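You operate a simulated robot arm through the tools that you are given. There is no shell and no other tool. Be economical: measure what you need, move in short steps, check, and stop when the job is done.

You run a simulated robot arm. Do the job below in one go: nothing can be reset, and whatever is moved stays where it is left.

JOB
Count the black-lidded jars on the top of the dining table, then put as many of the beige cartons from the top of the dining table on the cream plate.

It is judged by the outcome, as a careful person would: the job done as asked, and still so three seconds after it is handed in. It fails if anything else is knocked over, pushed out of place, dropped, spilled or broken.

ROBOT AND FRAMES
A 7-joint arm with a two-finger parallel gripper, fixed in place. Base frame: the origin is at the foot of the arm, x ahead of it, y to its left, z up; the work surface is at about z = 0. Readings come in m, rad, newtons and seconds.
With the tool pointing down near the work surface it reaches from about 0.22 to 0.58 m from the base axis. Its first joint turns from -1.152 to 1.152 rad. Payload 2.5 kg.
The tool frame sits at the grasp point between the pads (the TCP): z along the fingers, y along the line on which they close. The tips reach 0.023 m beyond it. Largest opening 0.094 m; finger width 0.038, thickness 0.01; the body of the gripper, 0.054 by 0.096 m, starts 0.039 m behind the TCP.
Orientation is told as [roll, pitch, yaw] about the base's x, y, z axes, in that order, counted from this pose: with the fingers straight down and closing along the base's y, the tool's x points along the base's -x, its y along +y and its z along -z.

CONTROLS
- The arm moves only by the tool drive_tool. Its argument "series" is a list of rows, each a list of 7 numbers: the shift along the tool's x, y, z in units of 200 mm (1.0 is 200 mm), then the turn, a rotation vector about the tool's x, y, z in units of 45 degrees (1.0 is 45 degrees), then the gripper command, from -1 (shut) to 1 (fully open), values between in proportion. In form: [[dx, dy, dz, ax, ay, az, fingers], ...]. A call has 1 to 8 rows; each row is the pose to reach, as a shift and turn from the pose commanded when the call began, along the tool's axes at that moment. A call with a number of a shift or a turn outside -1 to 1 is refused whole. A row lasts 0.2 s, in which the tool goes at most 0.05 m and 0.15 rad; a call with a longer step from one row to the next is refused whole, and so is a gripper value outside its range. Where a pose cannot be reached the arm comes as near as it can. A force on the tool above 40 N (or 10 N above the force at the start of the call, whichever is more), or a blocked arm, ends the call early, and 0.2 s more pass. The fingers move at their own pace (about 0.108 m/s each) and stop on an object; they squeeze with about 31 N. The grip force told is the motor's: it shows also when the fingers shut on nothing. Time passes only in rows, and 0.2 s behind the last, so rows that repeat a pose let the fingers close. It gives the time, the measured TCP pose, the force on the tool (base axes), the opening and the grip force at its end, in the units of the frame above (readings bear some noise).
- Cameras (640 x 400 px; columns grow to the right, rows downward): "scene" is fixed at [0.0874, -0.3937, 0.5447]; the picture's right is [0.98, -0.20, 0.00], its down [-0.11, -0.55, -0.82] and it looks along [0.17, 0.81, -0.57] (base axes); focal length 307 px, centre (320, 200). "wrist" rides on the gripper at [-0.039, 0, -0.044] in the tool frame; the picture's right is [0.00, -1.00, 0.00], its down [0.97, 0.00, -0.24] and it looks along [0.24, 0.00, 0.97] (tool axes); focal length 218 px, centre (320, 200).
- camera(camera): a new picture of that camera. The clock stands still meanwhile.
- locate(camera, pixels): for up to 12 pixels [column, row] of the newest picture of that camera ("zoom" is the newest enlarged one), the place [x, y, z] in the base frame of the surface seen there, good to about 0.002 m. The clock stands still meanwhile.
- zoom(camera, box): a new picture of the part [left, top, right, bottom] of that camera's present view, enlarged. The clock stands still meanwhile.
- close_job(): hands the job in; it is judged then, once.

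Work in short steps. Measure before you move; look again where a grasp or a placing could have gone wrong, and mend it. You have 60 turns and 22 pictures in all, those below and enlarged ones among them. Open the gripper and draw the arm clear of the work before you hand the job in, unless the task says otherwise; then end with one line.

The tools are called after "Request:" by a JSON object that holds its "method" and its "body". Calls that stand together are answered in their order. drive_tool: Moves the arm, as the interface text tells. Its arguments: {"type":"object","properties":{"series":{"type":"array"}},"required":["series"]} The other tools are called the same way: camera (camera) takes a picture; locate (camera, pixels) gives the place of the surface under pixels of a picture; zoom (camera, box) takes an enlarged picture of a part of a camera's view; close_job () hands the job in.

At the start:

```text
time: 0.0
tcp_pos: [0.3861, 0.1194, 0.2811]
tool_rot: [0.0, 0.0, 0.0]
ft_force: [-0.3, -0.5, -1.0]
finger_gap: 0.0941
grasp_force: 0.0
```

scene: 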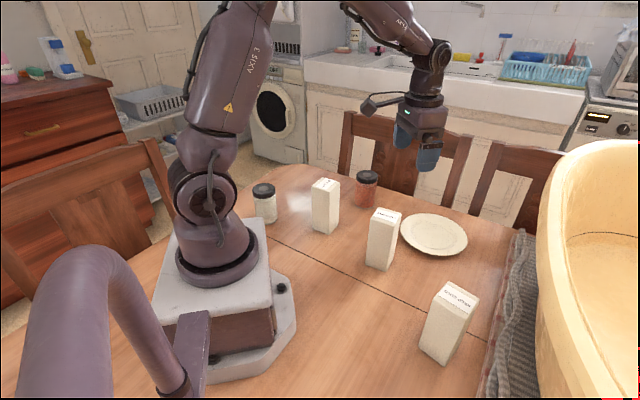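
wrist: 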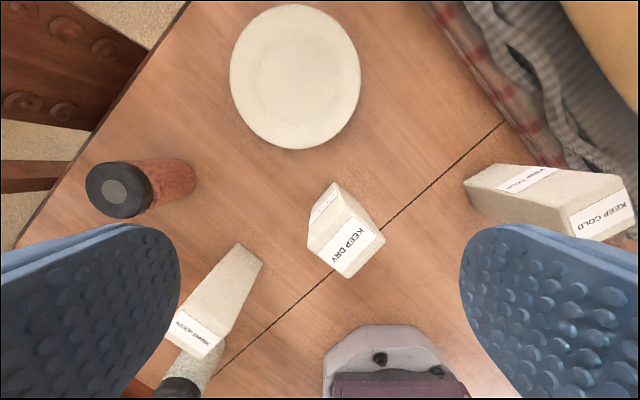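

The pictures show jars at scene (264,200) and (366,188), and three cartons. I'll zoom in on the table to check for hidden jars and to measure.

Request:
{"method": "zoom", "body": {"camera": "scene", "box": [220, 140, 540, 340]}}

Request:
{"method": "locate", "body": {"camera": "scene", "pixels": [[325, 184], [384, 215], [456, 296], [433, 236], [404, 222], [465, 248], [445, 215], [420, 253], [264, 188], [366, 175], [383, 240], [326, 210]]}}

Request:
{"method": "locate", "body": {"camera": "wrist", "pixels": [[322, 182], [383, 232], [346, 277], [308, 240], [295, 75], [232, 75], [360, 75], [295, 6], [295, 148], [343, 185], [118, 190], [195, 340]]}}

```text
2.00 times, centred on (380, 240) of scene
```

zoom: 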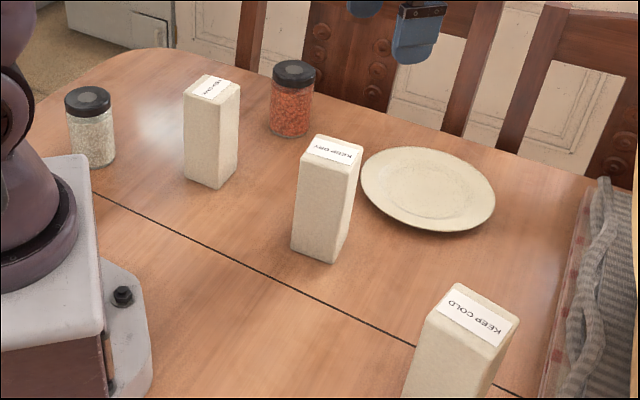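

```text
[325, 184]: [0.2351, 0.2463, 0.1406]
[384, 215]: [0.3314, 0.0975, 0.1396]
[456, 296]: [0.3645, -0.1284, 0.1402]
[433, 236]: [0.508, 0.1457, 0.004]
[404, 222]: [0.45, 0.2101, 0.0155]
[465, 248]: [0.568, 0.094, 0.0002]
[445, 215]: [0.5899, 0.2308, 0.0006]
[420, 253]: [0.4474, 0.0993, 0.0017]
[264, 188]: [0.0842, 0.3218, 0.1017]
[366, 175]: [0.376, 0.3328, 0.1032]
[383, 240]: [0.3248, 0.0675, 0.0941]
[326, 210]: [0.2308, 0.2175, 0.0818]
```

```text
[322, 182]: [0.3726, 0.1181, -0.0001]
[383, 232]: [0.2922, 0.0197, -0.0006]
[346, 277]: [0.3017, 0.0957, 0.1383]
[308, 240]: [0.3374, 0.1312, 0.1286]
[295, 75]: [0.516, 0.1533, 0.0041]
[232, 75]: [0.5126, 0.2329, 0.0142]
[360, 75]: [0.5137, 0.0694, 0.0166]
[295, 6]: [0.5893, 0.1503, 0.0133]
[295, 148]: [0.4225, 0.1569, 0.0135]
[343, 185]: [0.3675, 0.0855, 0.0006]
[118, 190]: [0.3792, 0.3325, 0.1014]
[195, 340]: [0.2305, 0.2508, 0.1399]
```

Two jars so far. I'll measure the carton tops' corners in the enlarged picture.

Request:
{"method": "locate", "body": {"camera": "zoom", "pixels": [[317, 137], [360, 147], [347, 164], [302, 154], [291, 248], [333, 262], [456, 286], [517, 318], [496, 357], [430, 316], [240, 84], [188, 92]]}}

Request:
{"method": "locate", "body": {"camera": "wrist", "pixels": [[314, 251], [346, 276], [383, 240], [349, 213], [570, 217], [625, 190], [177, 322], [215, 340], [208, 357], [170, 340]]}}

Request:
{"method": "zoom", "body": {"camera": "wrist", "box": [280, 160, 408, 290]}}

```text
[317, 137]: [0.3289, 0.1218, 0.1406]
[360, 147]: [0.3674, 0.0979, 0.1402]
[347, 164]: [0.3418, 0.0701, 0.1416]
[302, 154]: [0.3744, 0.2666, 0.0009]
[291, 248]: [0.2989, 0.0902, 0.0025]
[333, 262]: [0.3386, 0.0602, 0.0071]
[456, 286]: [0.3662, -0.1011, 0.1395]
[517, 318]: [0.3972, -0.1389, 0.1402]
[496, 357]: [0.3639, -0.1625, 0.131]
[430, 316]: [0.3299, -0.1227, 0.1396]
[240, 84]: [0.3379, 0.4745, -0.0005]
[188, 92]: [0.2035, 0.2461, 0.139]
```

```text
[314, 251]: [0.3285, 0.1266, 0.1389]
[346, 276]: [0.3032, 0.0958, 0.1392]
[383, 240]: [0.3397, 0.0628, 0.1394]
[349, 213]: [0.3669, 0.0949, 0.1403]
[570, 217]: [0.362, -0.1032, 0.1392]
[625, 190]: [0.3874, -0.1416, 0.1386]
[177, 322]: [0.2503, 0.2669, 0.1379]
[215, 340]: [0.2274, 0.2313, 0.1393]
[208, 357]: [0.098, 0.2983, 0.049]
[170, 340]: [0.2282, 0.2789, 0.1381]
```

```text
3.08 times, centred on (344, 225) of wrist
```

zoom: 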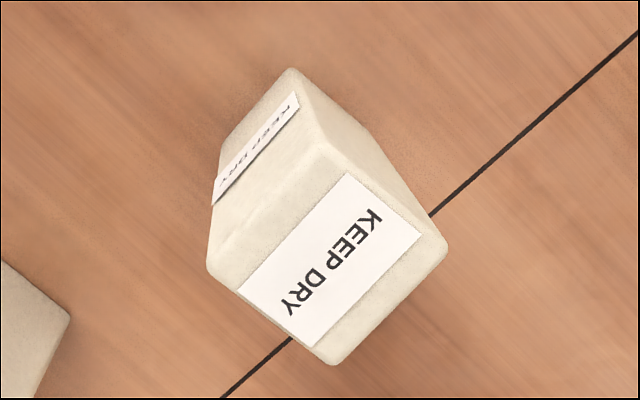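

Carton KEEP DRY: centre about (0.335,0.095), 0.042 x 0.050 m, 0.14 m tall, with its long side at about -42°. Next I'll measure the plate's flat part.

Request:
{"method": "locate", "body": {"camera": "wrist", "pixels": [[240, 75], [248, 75], [256, 75], [265, 75], [325, 75], [334, 75], [343, 75], [351, 75], [295, 30], [295, 40], [295, 110], [295, 122]]}}

Request:
{"method": "drive_tool", "body": {"series": [[0.05, 0, 0, 0, 0, -0.19, 1], [0.1, -0.04, 0, 0, 0, -0.38, 1], [0.15, -0.08, 0, 0, 0, -0.57, 1], [0.2, -0.11, 0, 0, 0, -0.76, 1], [0.257, -0.122, 0, 0, 0, -0.95, 1], [0.257, -0.122, 0, 0, 0, -1, 1], [0.257, -0.122, 0, 0, 0, -1, 1]]}}

```text
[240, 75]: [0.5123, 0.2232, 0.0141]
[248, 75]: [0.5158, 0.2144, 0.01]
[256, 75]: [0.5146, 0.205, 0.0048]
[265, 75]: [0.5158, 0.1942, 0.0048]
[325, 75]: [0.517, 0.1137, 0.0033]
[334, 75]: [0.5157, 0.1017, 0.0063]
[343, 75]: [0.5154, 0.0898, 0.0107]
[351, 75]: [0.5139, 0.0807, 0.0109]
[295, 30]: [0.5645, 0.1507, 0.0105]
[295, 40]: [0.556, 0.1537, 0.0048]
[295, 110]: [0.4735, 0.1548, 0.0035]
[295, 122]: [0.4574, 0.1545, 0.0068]
```

```text
time: 1.6
tcp_pos: [0.3346, 0.0961, 0.2816]
tool_rot: [0.0, 0.001, 0.785]
ft_force: [-0.1, 1.4, -0.3]
finger_gap: 0.0942
grasp_force: 0.1
```

The arm is above KEEP DRY at yaw 45°. The plate's flat part has a radius of about 0.051 m around (0.508,0.152). I'll look from here to refine the alignment.

Request:
{"method": "camera", "body": {"camera": "wrist"}}

```text
17 pictures are left
```

wrist: 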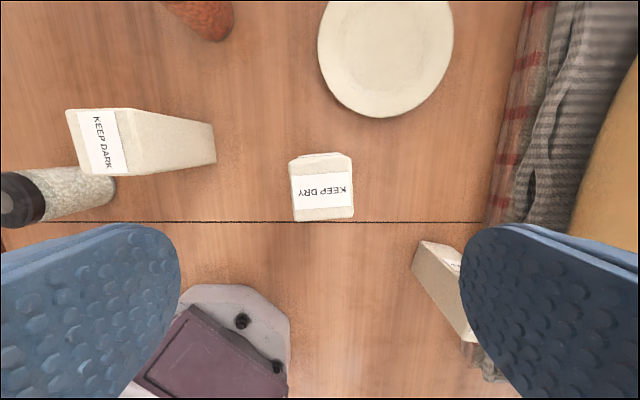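

KEEP DRY's top spans (290–353, 158–221). I'll locate its corners exactly.

Request:
{"method": "locate", "body": {"camera": "wrist", "pixels": [[293, 190], [352, 188], [322, 218], [320, 162], [297, 220], [347, 217], [293, 165], [350, 163], [352, 210], [295, 214]]}}

Request:
{"method": "zoom", "body": {"camera": "wrist", "box": [272, 140, 372, 240]}}

```text
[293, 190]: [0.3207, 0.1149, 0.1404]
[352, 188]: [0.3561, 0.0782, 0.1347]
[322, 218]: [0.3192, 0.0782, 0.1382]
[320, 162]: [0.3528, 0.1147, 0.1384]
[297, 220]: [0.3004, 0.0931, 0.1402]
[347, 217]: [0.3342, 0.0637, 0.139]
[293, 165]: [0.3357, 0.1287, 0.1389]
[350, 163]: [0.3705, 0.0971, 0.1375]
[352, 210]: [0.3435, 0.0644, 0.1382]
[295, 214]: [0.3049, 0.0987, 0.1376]
```

```text
4.00 times, centred on (322, 190) of wrist
```

zoom: 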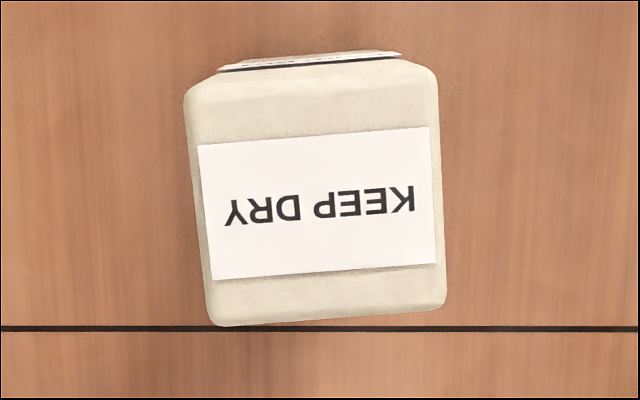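

The carton is about 0.05 m square, centred at (0.337,0.0965) and turned 4.5° further. I'll descend to TCP z≈0.112 and close.

Request:
{"method": "drive_tool", "body": {"series": [[-0.01, -0.007, 0.2, 0, 0, -0.1, 1], [-0.01, -0.007, 0.4, 0, 0, -0.1, 1], [-0.01, -0.007, 0.6, 0, 0, -0.1, 1], [-0.01, -0.007, 0.75, 0, 0, -0.1, 1], [-0.01, -0.007, 0.848, 0, 0, -0.1, 1], [-0.01, -0.007, 0.848, 0, 0, -0.1, -1], [-0.01, -0.007, 0.848, 0, 0, -0.1, -1], [-0.01, -0.007, 0.848, 0, 0, -0.1, -1]]}}

```text
time: 3.4
tcp_pos: [0.3379, 0.0955, 0.1143]
tool_rot: [0.002, 0.0, 0.863]
ft_force: [-0.6, 0.6, 0.4]
finger_gap: 0.0549
grasp_force: 30.7
```

The fingers stopped at 0.055 with 31 N, so it's gripped. I'll lift it gently.

Request:
{"method": "drive_tool", "body": {"series": [[0, 0, -0.1, 0, 0, 0, -1], [0, 0, -0.2, 0, 0, 0, -1], [0, 0, -0.35, 0, 0, 0, -1], [0, 0, -0.4, 0, 0, 0, -1], [0, 0, -0.4, 0, 0, 0, -1]]}}

Request:
{"method": "camera", "body": {"camera": "wrist"}}

```text
time: 4.6
tcp_pos: [0.3361, 0.0969, 0.1931]
tool_rot: [0.0, 0.001, 0.864]
ft_force: [0.1, -0.5, -3.1]
finger_gap: 0.0549
grasp_force: 30.9
```

```text
15 pictures are left
```

wrist: 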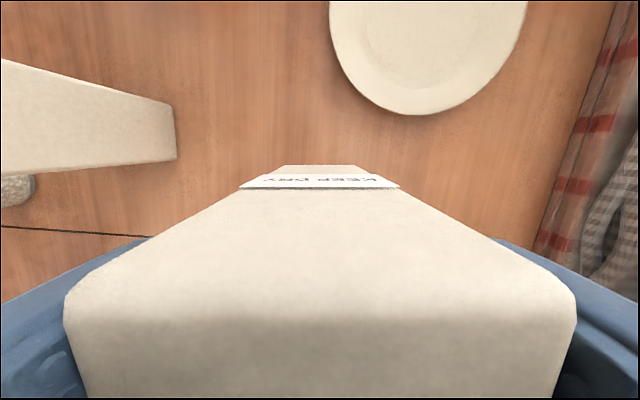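

It's held squarely. I'll locate its front face (320,250) and side edges to learn its offset in the hand.

Request:
{"method": "locate", "body": {"camera": "wrist", "pixels": [[320, 230], [320, 290], [320, 335], [250, 250], [390, 250], [320, 172]]}}

```text
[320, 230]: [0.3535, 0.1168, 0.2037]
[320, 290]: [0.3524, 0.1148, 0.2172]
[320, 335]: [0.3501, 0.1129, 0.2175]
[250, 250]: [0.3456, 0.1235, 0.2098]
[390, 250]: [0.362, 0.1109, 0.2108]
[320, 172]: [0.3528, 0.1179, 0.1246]
```

The carton's centre is about 1.6 mm ahead of the TCP and its bottom is 0.115 m below it. I'll carry it level to above the far half of the plate, TCP (0.523,0.169).

Request:
{"method": "drive_tool", "body": {"series": [[-0.12, -0.065, 0, 0, 0, 0, -1], [-0.3, -0.16, 0, 0, 0, 0, -1], [-0.48, -0.256, 0, 0, 0, 0, -1], [-0.66, -0.352, 0, 0, 0, 0, -1], [-0.8, -0.427, 0, 0, 0, 0, -1], [-0.881, -0.47, 0, 0, 0, 0, -1], [-0.881, -0.47, 0, 0, 0, 0, -1]]}}

Request:
{"method": "zoom", "body": {"camera": "scene", "box": [220, 90, 540, 290]}}

```text
time: 6.2
tcp_pos: [0.523, 0.1679, 0.1944]
tool_rot: [0.001, -0.001, 0.864]
ft_force: [1.0, 0.1, -2.3]
finger_gap: 0.0549
grasp_force: 30.7
```

```text
2.00 times, centred on (380, 190) of scene
```

zoom: 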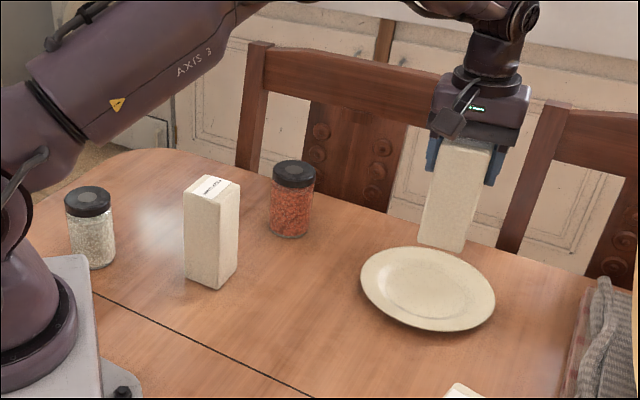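

It's above the plate with its bottom at z≈0.079. I'll lower it to near contact, the last millimetres slowly.

Request:
{"method": "drive_tool", "body": {"series": [[0, 0, 0.12, 0, 0, 0, -1], [0, 0, 0.24, 0, 0, 0, -1], [0, 0, 0.31, 0, 0, 0, -1], [0, 0, 0.335, 0, 0, 0, -1], [0, 0, 0.345, 0, 0, 0, -1], [0, 0, 0.352, 0, 0, 0, -1]]}}

Request:
{"method": "zoom", "body": {"camera": "scene", "box": [360, 140, 520, 280]}}

```text
time: 7.6
tcp_pos: [0.5238, 0.1712, 0.1264]
tool_rot: [-0.003, -0.01, 0.865]
ft_force: [-5.5, 0.9, 36.4]
finger_gap: 0.0549
grasp_force: 30.8
```

```text
2.86 times, centred on (440, 210) of scene
```

zoom: 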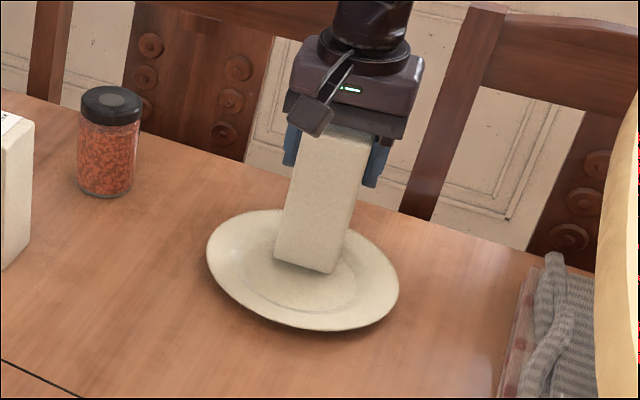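

It touched at 36 N with the bottom at z≈0.011, so the far corners are on the plate's slope. I'll lift a little and check the pose before moving it inward.

Request:
{"method": "drive_tool", "body": {"series": [[0, 0, -0.03, 0, 0, 0, -1], [0, 0, -0.09, 0, 0, 0, -1], [0, 0, -0.09, 0, 0, 0, -1]]}}

Request:
{"method": "zoom", "body": {"camera": "scene", "box": [360, 140, 520, 280]}}

```text
time: 8.4
tcp_pos: [0.5216, 0.168, 0.139]
tool_rot: [0.001, 0.003, 0.864]
ft_force: [0.3, -0.2, -3.6]
finger_gap: 0.055
grasp_force: 31.4
```

```text
2.86 times, centred on (440, 210) of scene
```

zoom: 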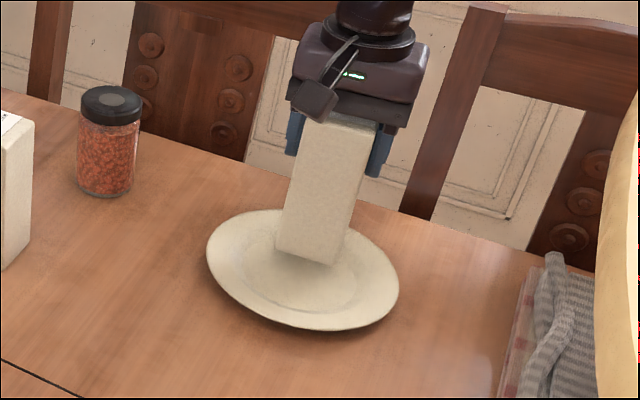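

The plate looks unmoved. I'll check the plate's rim and the carton's lower corners with locate.

Request:
{"method": "locate", "body": {"camera": "zoom", "pixels": [[211, 255], [395, 290], [300, 328], [250, 212], [276, 250], [333, 264], [350, 248], [303, 250], [300, 300], [270, 285], [340, 290], [363, 275]]}}

```text
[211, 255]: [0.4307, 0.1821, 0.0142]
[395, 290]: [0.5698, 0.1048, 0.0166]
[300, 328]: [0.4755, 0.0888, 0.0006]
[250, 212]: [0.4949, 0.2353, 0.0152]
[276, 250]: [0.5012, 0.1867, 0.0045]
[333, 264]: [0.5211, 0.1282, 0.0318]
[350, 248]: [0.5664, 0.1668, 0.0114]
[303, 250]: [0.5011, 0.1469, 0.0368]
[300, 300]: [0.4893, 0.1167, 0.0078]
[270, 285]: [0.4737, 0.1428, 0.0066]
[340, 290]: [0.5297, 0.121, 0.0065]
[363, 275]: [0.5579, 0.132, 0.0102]
```

The carton is about 0.055 m square. I'll shift it 6.5 mm back so it stands on the flat part, then lower it slowly.

Request:
{"method": "drive_tool", "body": {"series": [[0.0325, 0, 0, 0, 0, 0, -1], [0.0325, 0, 0.03, 0, 0, 0, -1], [0.0325, 0, 0.055, 0, 0, 0, -1], [0.0325, 0, 0.07, 0, 0, 0, -1], [0.0325, 0, 0.08, 0, 0, 0, -1], [0.0325, 0, 0.088, 0, 0, 0, -1]]}}

```text
time: 9.8
tcp_pos: [0.5202, 0.1662, 0.1258]
tool_rot: [-0.002, -0.008, 0.865]
ft_force: [-7.6, -5.0, 35.5]
finger_gap: 0.0545
grasp_force: 31.0
```

Contact again at about the same height. I'll look closely at what it's resting on.

Request:
{"method": "zoom", "body": {"camera": "scene", "box": [400, 170, 480, 270]}}

Request:
{"method": "locate", "body": {"camera": "zoom", "pixels": [[270, 255], [300, 265], [340, 275], [245, 235], [370, 270], [410, 230], [290, 290], [250, 260], [400, 260], [345, 230]]}}

```text
4.00 times, centred on (440, 220) of scene
```

zoom: 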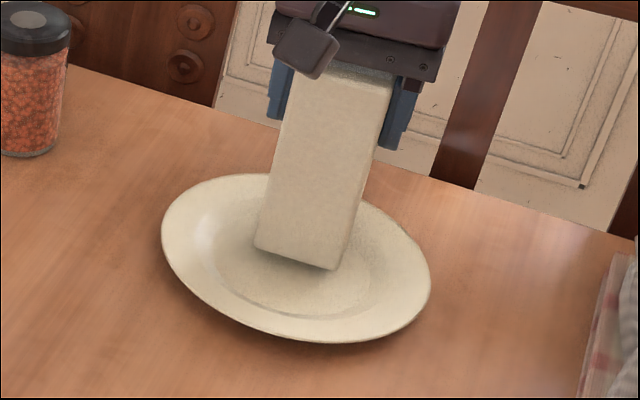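

```text
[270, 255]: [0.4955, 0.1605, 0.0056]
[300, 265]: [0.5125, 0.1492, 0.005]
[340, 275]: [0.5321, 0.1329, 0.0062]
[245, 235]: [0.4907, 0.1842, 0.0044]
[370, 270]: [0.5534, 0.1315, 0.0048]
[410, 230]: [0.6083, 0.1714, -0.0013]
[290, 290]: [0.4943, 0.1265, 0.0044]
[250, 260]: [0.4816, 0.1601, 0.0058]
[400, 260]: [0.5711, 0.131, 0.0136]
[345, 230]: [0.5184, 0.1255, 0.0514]
```

The near bottom edge runs from (254,245) to (335,268), with shadow beneath it. I'll measure points just above that edge.

Request:
{"method": "locate", "body": {"camera": "zoom", "pixels": [[258, 243], [275, 248], [295, 254], [315, 260], [332, 265], [295, 240], [295, 200], [295, 120], [350, 235], [343, 258], [355, 215], [285, 262]]}}

```text
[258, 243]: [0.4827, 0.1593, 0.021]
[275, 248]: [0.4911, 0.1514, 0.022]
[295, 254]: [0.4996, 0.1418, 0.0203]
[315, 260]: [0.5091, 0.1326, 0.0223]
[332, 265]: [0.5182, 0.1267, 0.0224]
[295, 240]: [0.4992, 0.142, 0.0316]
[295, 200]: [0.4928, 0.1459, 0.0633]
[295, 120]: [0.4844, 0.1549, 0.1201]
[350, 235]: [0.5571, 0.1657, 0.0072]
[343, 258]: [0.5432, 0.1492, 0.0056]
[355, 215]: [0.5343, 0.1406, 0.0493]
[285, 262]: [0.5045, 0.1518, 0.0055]
```

The bottom is at z≈0.015 here, the same height as in the earlier contact. So the plate bears at rim height wherever I set down, and the flat part is not the limit. I'll lift 12 mm, move 15 mm outward so both cartons balance on the plate, and check the pose.

Request:
{"method": "drive_tool", "body": {"series": [[0, 0, -0.04, 0, 0, 0, -1], [0, 0, -0.08, 0, 0, 0, -1], [-0.075, 0, -0.08, 0, 0, 0, -1], [-0.075, 0, -0.08, 0, 0, 0, -1]]}}

```text
time: 10.8
tcp_pos: [0.5275, 0.1752, 0.1385]
tool_rot: [0.0, 0.001, 0.862]
ft_force: [0.0, 0.0, -2.6]
finger_gap: 0.0552
grasp_force: 30.6
```

The carton's centre is now about 28 mm from the plate's centre along the hand's forward direction. I'll lower it in 1 mm steps to light contact.

Request:
{"method": "drive_tool", "body": {"series": [[0, 0, 0.025, 0, 0, 0, -1], [0, 0, 0.04, 0, 0, 0, -1], [0, 0, 0.047, 0, 0, 0, -1], [0, 0, 0.052, 0, 0, 0, -1], [0, 0, 0.055, 0, 0, 0, -1]]}}

```text
time: 12.0
tcp_pos: [0.5272, 0.1762, 0.128]
tool_rot: [0.0, 0.0, 0.864]
ft_force: [0.3, -0.1, -2.6]
finger_gap: 0.055
grasp_force: 31.2
```

No contact yet at 0.128, so I'll continue down gently.

Request:
{"method": "drive_tool", "body": {"series": [[0, 0, 0.005, 0, 0, 0, -1], [0, 0, 0.009, 0, 0, 0, -1], [0, 0, 0.009, 0, 0, 0, -1]]}}

```text
time: 12.8
tcp_pos: [0.5295, 0.174, 0.1257]
tool_rot: [0.0, 0.001, 0.864]
ft_force: [-1.6, -0.4, 1.5]
finger_gap: 0.0549
grasp_force: 30.8
```

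Light contact of about 4 N at the same height (0.1257), so the bearing surface is level. I'll release and look before lifting away.

Request:
{"method": "drive_tool", "body": {"series": [[0, 0, 0.003, 0, 0, 0, -1], [0, 0, 0.003, 0, 0, 0, 0.3], [0, 0, 0.003, 0, 0, 0, 0.8], [0, 0, 0.003, 0, 0, 0, 1], [0, 0, 0.003, 0, 0, 0, 1]]}}

Request:
{"method": "zoom", "body": {"camera": "scene", "box": [360, 140, 520, 280]}}

```text
time: 14.0
tcp_pos: [0.5282, 0.1746, 0.1245]
tool_rot: [0.001, -0.002, 0.865]
ft_force: [0.4, -0.9, 0.4]
finger_gap: 0.0941
grasp_force: 0.0
```

```text
2.86 times, centred on (440, 210) of scene
```

zoom: 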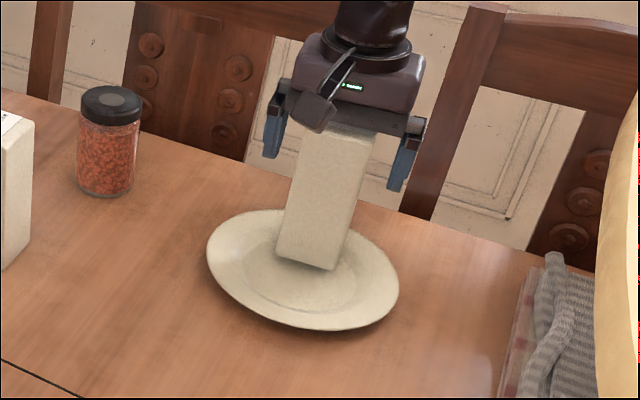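

It stands upright on its own. I'll raise the hand straight up clear of the carton.

Request:
{"method": "drive_tool", "body": {"series": [[0, 0, -0.1, 0, 0, 0, 1], [0, 0, -0.3, 0, 0, 0, 1], [0, 0, -0.5, 0, 0, 0, 1], [0, 0, -0.7, 0, 0, 0, 1], [0, 0, -0.75, 0, 0, 0, 1], [0, 0, -0.75, 0, 0, 0, 1]]}}

Request:
{"method": "camera", "body": {"camera": "wrist"}}

```text
time: 15.4
tcp_pos: [0.5287, 0.1753, 0.2766]
tool_rot: [-0.001, -0.001, 0.865]
ft_force: [-0.8, 0.4, -0.3]
finger_gap: 0.0939
grasp_force: 0.1
```

```text
9 pictures are left
```

wrist: 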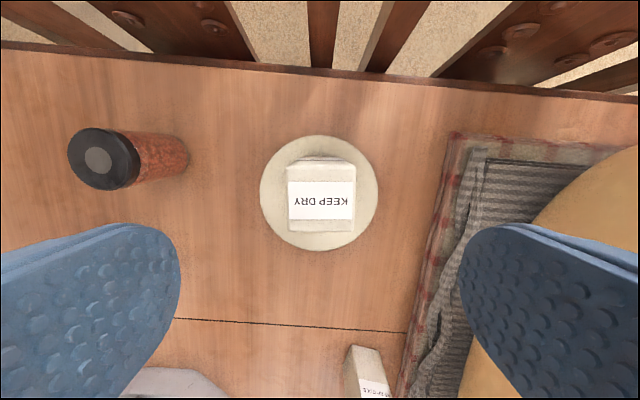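

The carton stands on the plate. I'll measure its top edges and the plate's rim for the second placing.

Request:
{"method": "locate", "body": {"camera": "wrist", "pixels": [[320, 230], [292, 230], [350, 230], [320, 165], [289, 200], [353, 200], [320, 248], [262, 192], [376, 192], [320, 137]]}}

Request:
{"method": "drive_tool", "body": {"series": [[0.2, 0.15, 0, 0, 0, 0.06, 1], [0.4, 0.3, 0, 0, 0, 0.12, 1], [0.55, 0.45, 0, 0, 0, 0.18, 1], [0.7, 0.6, 0, 0, 0, 0.24, 1], [0.85, 0.75, 0, 0, 0, 0.24, 1], [1.0, 0.9, 0, 0, 0, 0.24, 1], [1.0, 0.9, 0, 0, 0, 0.24, 1]]}}

```text
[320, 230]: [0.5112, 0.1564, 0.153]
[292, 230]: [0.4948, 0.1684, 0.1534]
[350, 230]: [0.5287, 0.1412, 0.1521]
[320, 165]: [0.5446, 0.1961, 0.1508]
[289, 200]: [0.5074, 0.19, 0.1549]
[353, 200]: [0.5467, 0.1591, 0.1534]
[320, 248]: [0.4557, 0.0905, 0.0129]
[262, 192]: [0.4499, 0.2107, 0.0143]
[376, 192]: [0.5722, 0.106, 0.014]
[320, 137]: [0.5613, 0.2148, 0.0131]
```

```text
time: 17.0
tcp_pos: [0.2601, 0.1396, 0.2752]
tool_rot: [-0.001, 0.0, 0.676]
ft_force: [-0.2, -0.2, -0.3]
finger_gap: 0.0942
grasp_force: 0.1
```

I mis-signed the sideways shift, so the hand is at (0.26,0.14), harmlessly high, and close to the KEEP DARK carton. That one will do as the second, so I'll move above it and look.

Request:
{"method": "drive_tool", "body": {"series": [[-0.1, 0.2, 0, 0, 0, 0, 1], [-0.2, 0.4, 0, 0, 0, 0, 1], [-0.27, 0.53, 0, 0, 0, 0, 1], [-0.27, 0.53, 0, 0, 0, 0, 1]]}}

Request:
{"method": "camera", "body": {"camera": "wrist"}}

```text
time: 18.0
tcp_pos: [0.2363, 0.2557, 0.2757]
tool_rot: [0.0, -0.001, 0.674]
ft_force: [-0.1, -0.1, -0.4]
finger_gap: 0.0938
grasp_force: 0.1
```

```text
8 pictures are left
```

wrist: 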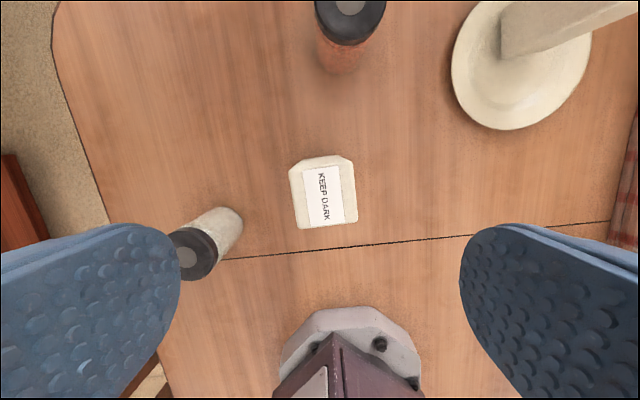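

KEEP DARK's top spans (290–357, 158–228). I'll measure its edges.

Request:
{"method": "locate", "body": {"camera": "wrist", "pixels": [[293, 192], [354, 188], [328, 225], [323, 166], [300, 227], [355, 219], [291, 172], [352, 166], [355, 205], [295, 210]]}}

Request:
{"method": "zoom", "body": {"camera": "wrist", "box": [272, 140, 372, 240]}}

```text
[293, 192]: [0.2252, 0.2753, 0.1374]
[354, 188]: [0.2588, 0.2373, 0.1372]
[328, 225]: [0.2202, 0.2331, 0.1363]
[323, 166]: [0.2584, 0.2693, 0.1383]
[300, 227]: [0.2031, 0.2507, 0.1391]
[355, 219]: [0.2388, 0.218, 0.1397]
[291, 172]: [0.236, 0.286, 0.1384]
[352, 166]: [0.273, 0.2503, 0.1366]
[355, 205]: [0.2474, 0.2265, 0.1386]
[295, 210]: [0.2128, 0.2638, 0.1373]
```

```text
4.00 times, centred on (322, 190) of wrist
```

zoom: 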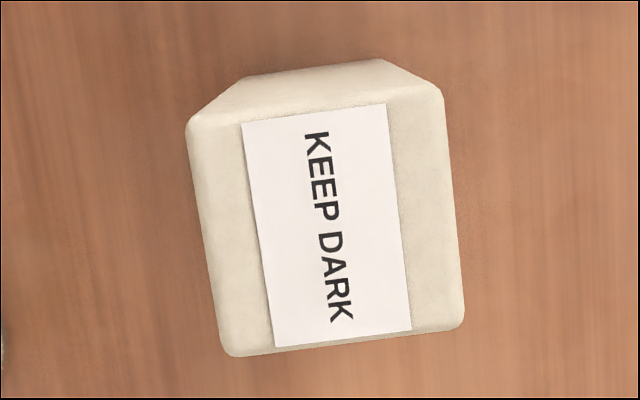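

Its centre is about (0.238,0.251) and it's turned 7°. I'll descend to TCP z≈0.112 and grip.

Request:
{"method": "drive_tool", "body": {"series": [[0.008, -0.022, 0.2, 0, 0, -0.156, 1], [0.008, -0.022, 0.4, 0, 0, -0.156, 1], [0.008, -0.022, 0.6, 0, 0, -0.156, 1], [0.008, -0.022, 0.74, 0, 0, -0.156, 1], [0.008, -0.022, 0.818, 0, 0, -0.156, 1], [0.008, -0.022, 0.818, 0, 0, -0.156, -1], [0.008, -0.022, 0.818, 0, 0, -0.156, -1], [0.008, -0.022, 0.818, 0, 0, -0.156, -1]]}}

Request:
{"method": "drive_tool", "body": {"series": [[0, 0, -0.1, 0, 0, 0, -1], [0, 0, -0.2, 0, 0, 0, -1], [0, 0, -0.35, 0, 0, 0, -1], [0, 0, -0.4, 0, 0, 0, -1], [0, 0, -0.4, 0, 0, 0, -1]]}}

Request:
{"method": "camera", "body": {"camera": "wrist"}}

Request:
{"method": "locate", "body": {"camera": "wrist", "pixels": [[320, 230], [320, 260], [320, 290], [280, 240], [360, 240]]}}

```text
time: 19.8
tcp_pos: [0.2383, 0.2515, 0.111]
tool_rot: [0.001, 0.002, 0.796]
ft_force: [0.4, 0.4, -0.4]
finger_gap: 0.0548
grasp_force: 30.9
```

```text
time: 21.0
tcp_pos: [0.2396, 0.253, 0.1918]
tool_rot: [-0.002, 0.002, 0.797]
ft_force: [0.2, -0.3, -3.0]
finger_gap: 0.055
grasp_force: 30.9
```

```text
6 pictures are left
```

wrist: 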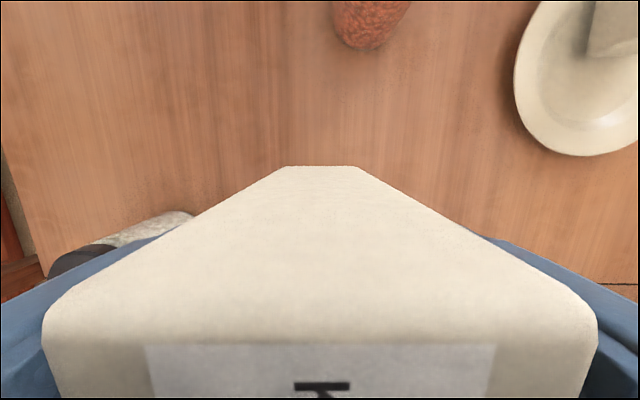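

```text
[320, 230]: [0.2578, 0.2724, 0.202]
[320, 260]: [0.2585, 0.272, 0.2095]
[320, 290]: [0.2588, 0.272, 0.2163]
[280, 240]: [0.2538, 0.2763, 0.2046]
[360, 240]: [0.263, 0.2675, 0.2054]
```

Gripped and lifted cleanly. I'll carry it to a standoff 25 mm short of its slot, at (0.473,0.110), in two moves with the yaw matched to the first carton.

Request:
{"method": "drive_tool", "body": {"series": [[-0.03, -0.13, 0, 0, 0, 0, -1], [-0.08, -0.34, 0, 0, 0, 0, -1], [-0.13, -0.55, 0, 0, 0, 0, -1], [-0.157, -0.666, 0, 0, 0, 0, -1], [-0.157, -0.666, 0, 0, 0, 0, -1]]}}

Request:
{"method": "drive_tool", "body": {"series": [[-0.03, -0.13, 0, 0, 0, -0.03, -1], [-0.08, -0.34, 0, 0, 0, -0.06, -1], [-0.13, -0.55, 0, 0, 0, -0.085, -1], [-0.157, -0.666, 0, 0, 0, -0.085, -1], [-0.157, -0.666, 0, 0, 0, -0.085, -1]]}}

```text
time: 22.2
tcp_pos: [0.3563, 0.1804, 0.1921]
tool_rot: [0.001, 0.0, 0.798]
ft_force: [0.2, 1.2, -2.7]
finger_gap: 0.0548
grasp_force: 31.2
```

```text
time: 23.4
tcp_pos: [0.4713, 0.1135, 0.1907]
tool_rot: [0.001, -0.001, 0.866]
ft_force: [-0.6, -0.2, -2.6]
finger_gap: 0.0547
grasp_force: 31.1
```

At the standoff. I'll look at the gap between the held carton and the first one.

Request:
{"method": "camera", "body": {"camera": "wrist"}}

```text
5 pictures are left
```

wrist: 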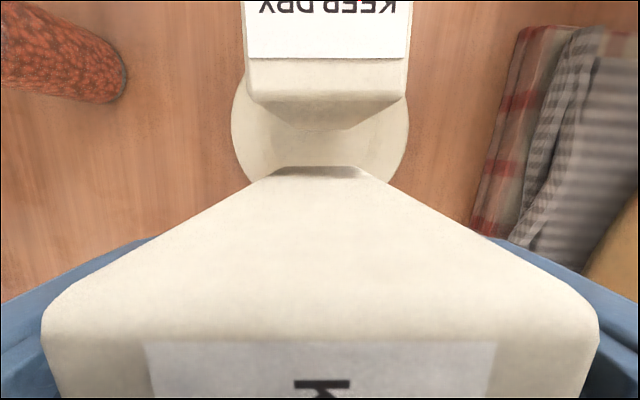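

The first carton's near face (rows 92–128) and the held carton's front face are both visible, so I'll measure both.

Request:
{"method": "locate", "body": {"camera": "wrist", "pixels": [[325, 100], [325, 110], [325, 120], [280, 104], [375, 104], [325, 85], [320, 230], [320, 260], [290, 240], [350, 240], [249, 75], [405, 75]]}}

```text
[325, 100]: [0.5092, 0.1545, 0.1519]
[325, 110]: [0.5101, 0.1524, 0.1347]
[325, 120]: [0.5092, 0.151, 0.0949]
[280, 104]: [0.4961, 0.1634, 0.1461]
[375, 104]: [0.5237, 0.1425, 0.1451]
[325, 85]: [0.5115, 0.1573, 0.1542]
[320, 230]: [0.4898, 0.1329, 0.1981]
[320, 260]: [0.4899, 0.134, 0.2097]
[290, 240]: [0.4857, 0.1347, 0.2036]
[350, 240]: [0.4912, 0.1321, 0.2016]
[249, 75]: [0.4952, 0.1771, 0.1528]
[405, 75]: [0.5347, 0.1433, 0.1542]
```

The gap is 27 mm and the lateral misalignment about 3 mm. I'll advance 22 mm, then lower to just above the plate.

Request:
{"method": "drive_tool", "body": {"series": [[-0.05, -0.012, 0, 0, 0, 0, -1], [-0.1, -0.012, 0, 0, 0, 0, -1], [-0.11, -0.012, 0.02, 0, 0, 0, -1], [-0.11, -0.012, 0.12, 0, 0, 0, -1], [-0.11, -0.012, 0.22, 0, 0, 0, -1], [-0.11, -0.012, 0.28, 0, 0, 0, -1], [-0.11, -0.012, 0.305, 0, 0, 0, -1]]}}

Request:
{"method": "zoom", "body": {"camera": "scene", "box": [360, 140, 520, 280]}}

```text
time: 25.0
tcp_pos: [0.4896, 0.1271, 0.1306]
tool_rot: [0.0, -0.001, 0.865]
ft_force: [-0.5, 0.3, -2.7]
finger_gap: 0.0549
grasp_force: 31.0
```

```text
2.86 times, centred on (440, 210) of scene
```

zoom: 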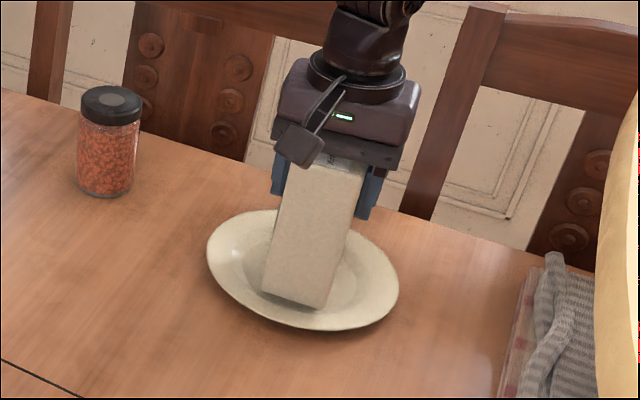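

No contact yet, and it's over the plate beside the first carton. I'll lower the last few millimetres.

Request:
{"method": "drive_tool", "body": {"series": [[0, 0, 0.01, 0, 0, 0, -1], [0, 0, 0.018, 0, 0, 0, -1], [0, 0, 0.023, 0, 0, 0, -1], [0, 0, 0.023, 0, 0, 0, -1]]}}

```text
time: 26.0
tcp_pos: [0.4898, 0.1269, 0.1272]
tool_rot: [-0.001, 0.0, 0.865]
ft_force: [-5.0, -2.2, 11.4]
finger_gap: 0.0548
grasp_force: 30.8
```

Contact at about 14 N. I'll back off 1 mm, release, and raise the hand.

Request:
{"method": "drive_tool", "body": {"series": [[0, 0, -0.004, 0, 0, 0, -1], [0, 0, -0.004, 0, 0, 0, 0.3], [0, 0, -0.004, 0, 0, 0, 0.8], [0, 0, -0.004, 0, 0, 0, 1], [0, 0, -0.004, 0, 0, 0, 1]]}}

Request:
{"method": "drive_tool", "body": {"series": [[0, 0, -0.05, 0, 0, 0, 1], [0, 0, -0.2, 0, 0, 0, 1], [0, 0, -0.4, 0, 0, 0, 1], [0, 0, -0.6, 0, 0, 0, 1], [0, 0, -0.75, 0, 0, 0, 1], [0, 0, -0.75, 0, 0, 0, 1]]}}

Request:
{"method": "drive_tool", "body": {"series": [[0.15, 0, 0, 0, 0, 0, 1], [0.35, 0, 0, 0, 0, 0, 1], [0.55, 0, 0, 0, 0, 0, 1], [0.7, 0, 0, 0, 0, 0, 1], [0.7, 0, 0, 0, 0, 0, 1]]}}

Request:
{"method": "camera", "body": {"camera": "scene"}}

Request:
{"method": "camera", "body": {"camera": "wrist"}}

```text
time: 27.2
tcp_pos: [0.4903, 0.1285, 0.1268]
tool_rot: [-0.001, 0.0, 0.863]
ft_force: [-0.5, -0.4, 0.8]
finger_gap: 0.094
grasp_force: 0.0
```

```text
time: 28.6
tcp_pos: [0.4906, 0.1266, 0.278]
tool_rot: [0.0, 0.0, 0.866]
ft_force: [0.0, -0.7, -0.5]
finger_gap: 0.0939
grasp_force: 0.1
```

```text
time: 29.8
tcp_pos: [0.4001, 0.0178, 0.2782]
tool_rot: [0.001, -0.002, 0.866]
ft_force: [-0.6, -0.1, -0.5]
finger_gap: 0.0941
grasp_force: 0.0
```

```text
3 pictures are left
```

scene: 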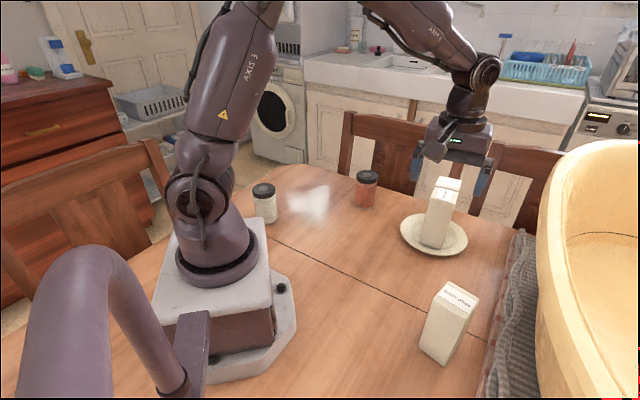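

```text
2 pictures are left
```

wrist: 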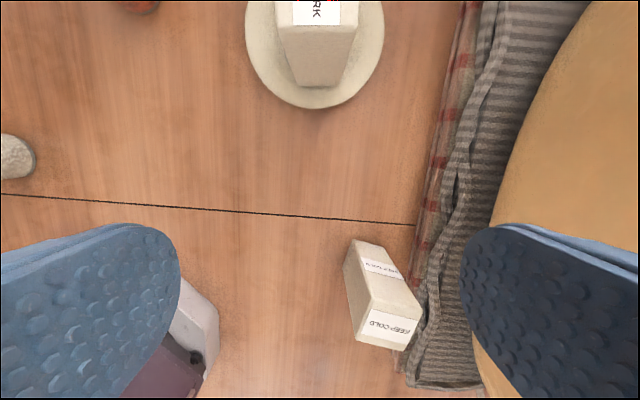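

Both cartons stand upright on the plate, and KEEP COLD and the jars are untouched. The table behind the arm's foot hasn't been seen, so I'll swing the open hand over there to confirm the jar count.

Request:
{"method": "drive_tool", "body": {"series": [[-0.03, 0.12, 0, 0, 0, 0.14, 1], [-0.06, 0.25, 0, 0, 0, 0.28, 1], [-0.09, 0.38, 0, 0, 0, 0.42, 1], [-0.12, 0.5, 0, 0, 0, 0.56, 1], [-0.142, 0.613, 0, 0, 0, 0.72, 1], [-0.142, 0.613, 0, 0, 0, 0.72, 1]]}}

Request:
{"method": "drive_tool", "body": {"series": [[0.05, 0.15, 0, 0, 0.15, 0, 1], [0.1, 0.3, 0, 0, 0.3, 0, 1], [0.15, 0.45, 0, 0, 0.45, 0, 1], [0.21, 0.588, 0, 0, 0.6, 0, 1], [0.21, 0.588, 0, 0, 0.75, 0, 1], [0.21, 0.588, 0, 0, 0.75, 0, 1]]}}

Request:
{"method": "camera", "body": {"camera": "wrist"}}

```text
time: 31.2
tcp_pos: [0.3254, 0.1226, 0.2761]
tool_rot: [0.0, 0.001, 0.297]
ft_force: [0.0, 0.8, 0.2]
finger_gap: 0.0941
grasp_force: 0.1
```

```text
time: 32.6
tcp_pos: [0.2502, 0.2219, 0.2772]
tool_rot: [-0.002, 0.59, 0.3]
ft_force: [0.9, -0.3, -1.1]
finger_gap: 0.0943
grasp_force: 0.0
```

```text
1 pictures are left
```

wrist: 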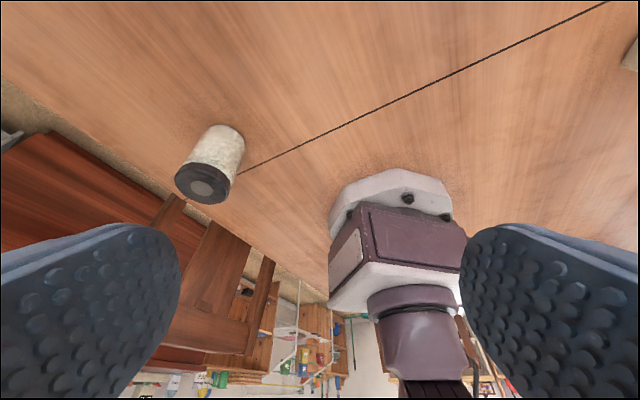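

There are no more jars behind the arm's foot, so the count is two. One last look at the plate before handing in.

Request:
{"method": "zoom", "body": {"camera": "scene", "box": [220, 120, 540, 370]}}

```text
1.60 times, centred on (380, 245) of scene
```

zoom: 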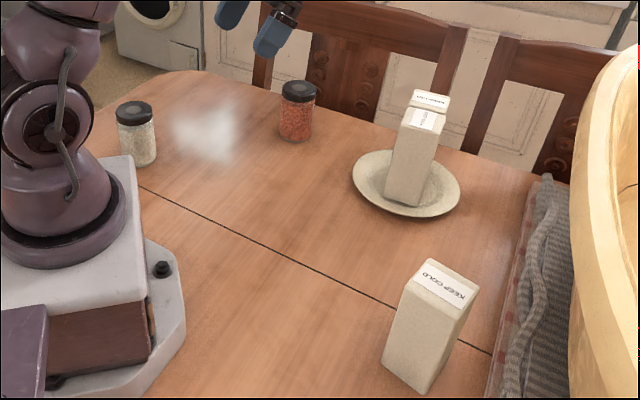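

Two jars, and two cartons upright on the plate. Everything else is in place and the arm is clear, so I'm handing in.

Request:
{"method": "close_job", "body": {}}

```text
The job is handed in.
```

I counted two black-lidded jars on the dining table and put two beige cartons (KEEP DRY and KEEP DARK) upright on the cream plate; nothing else was moved.
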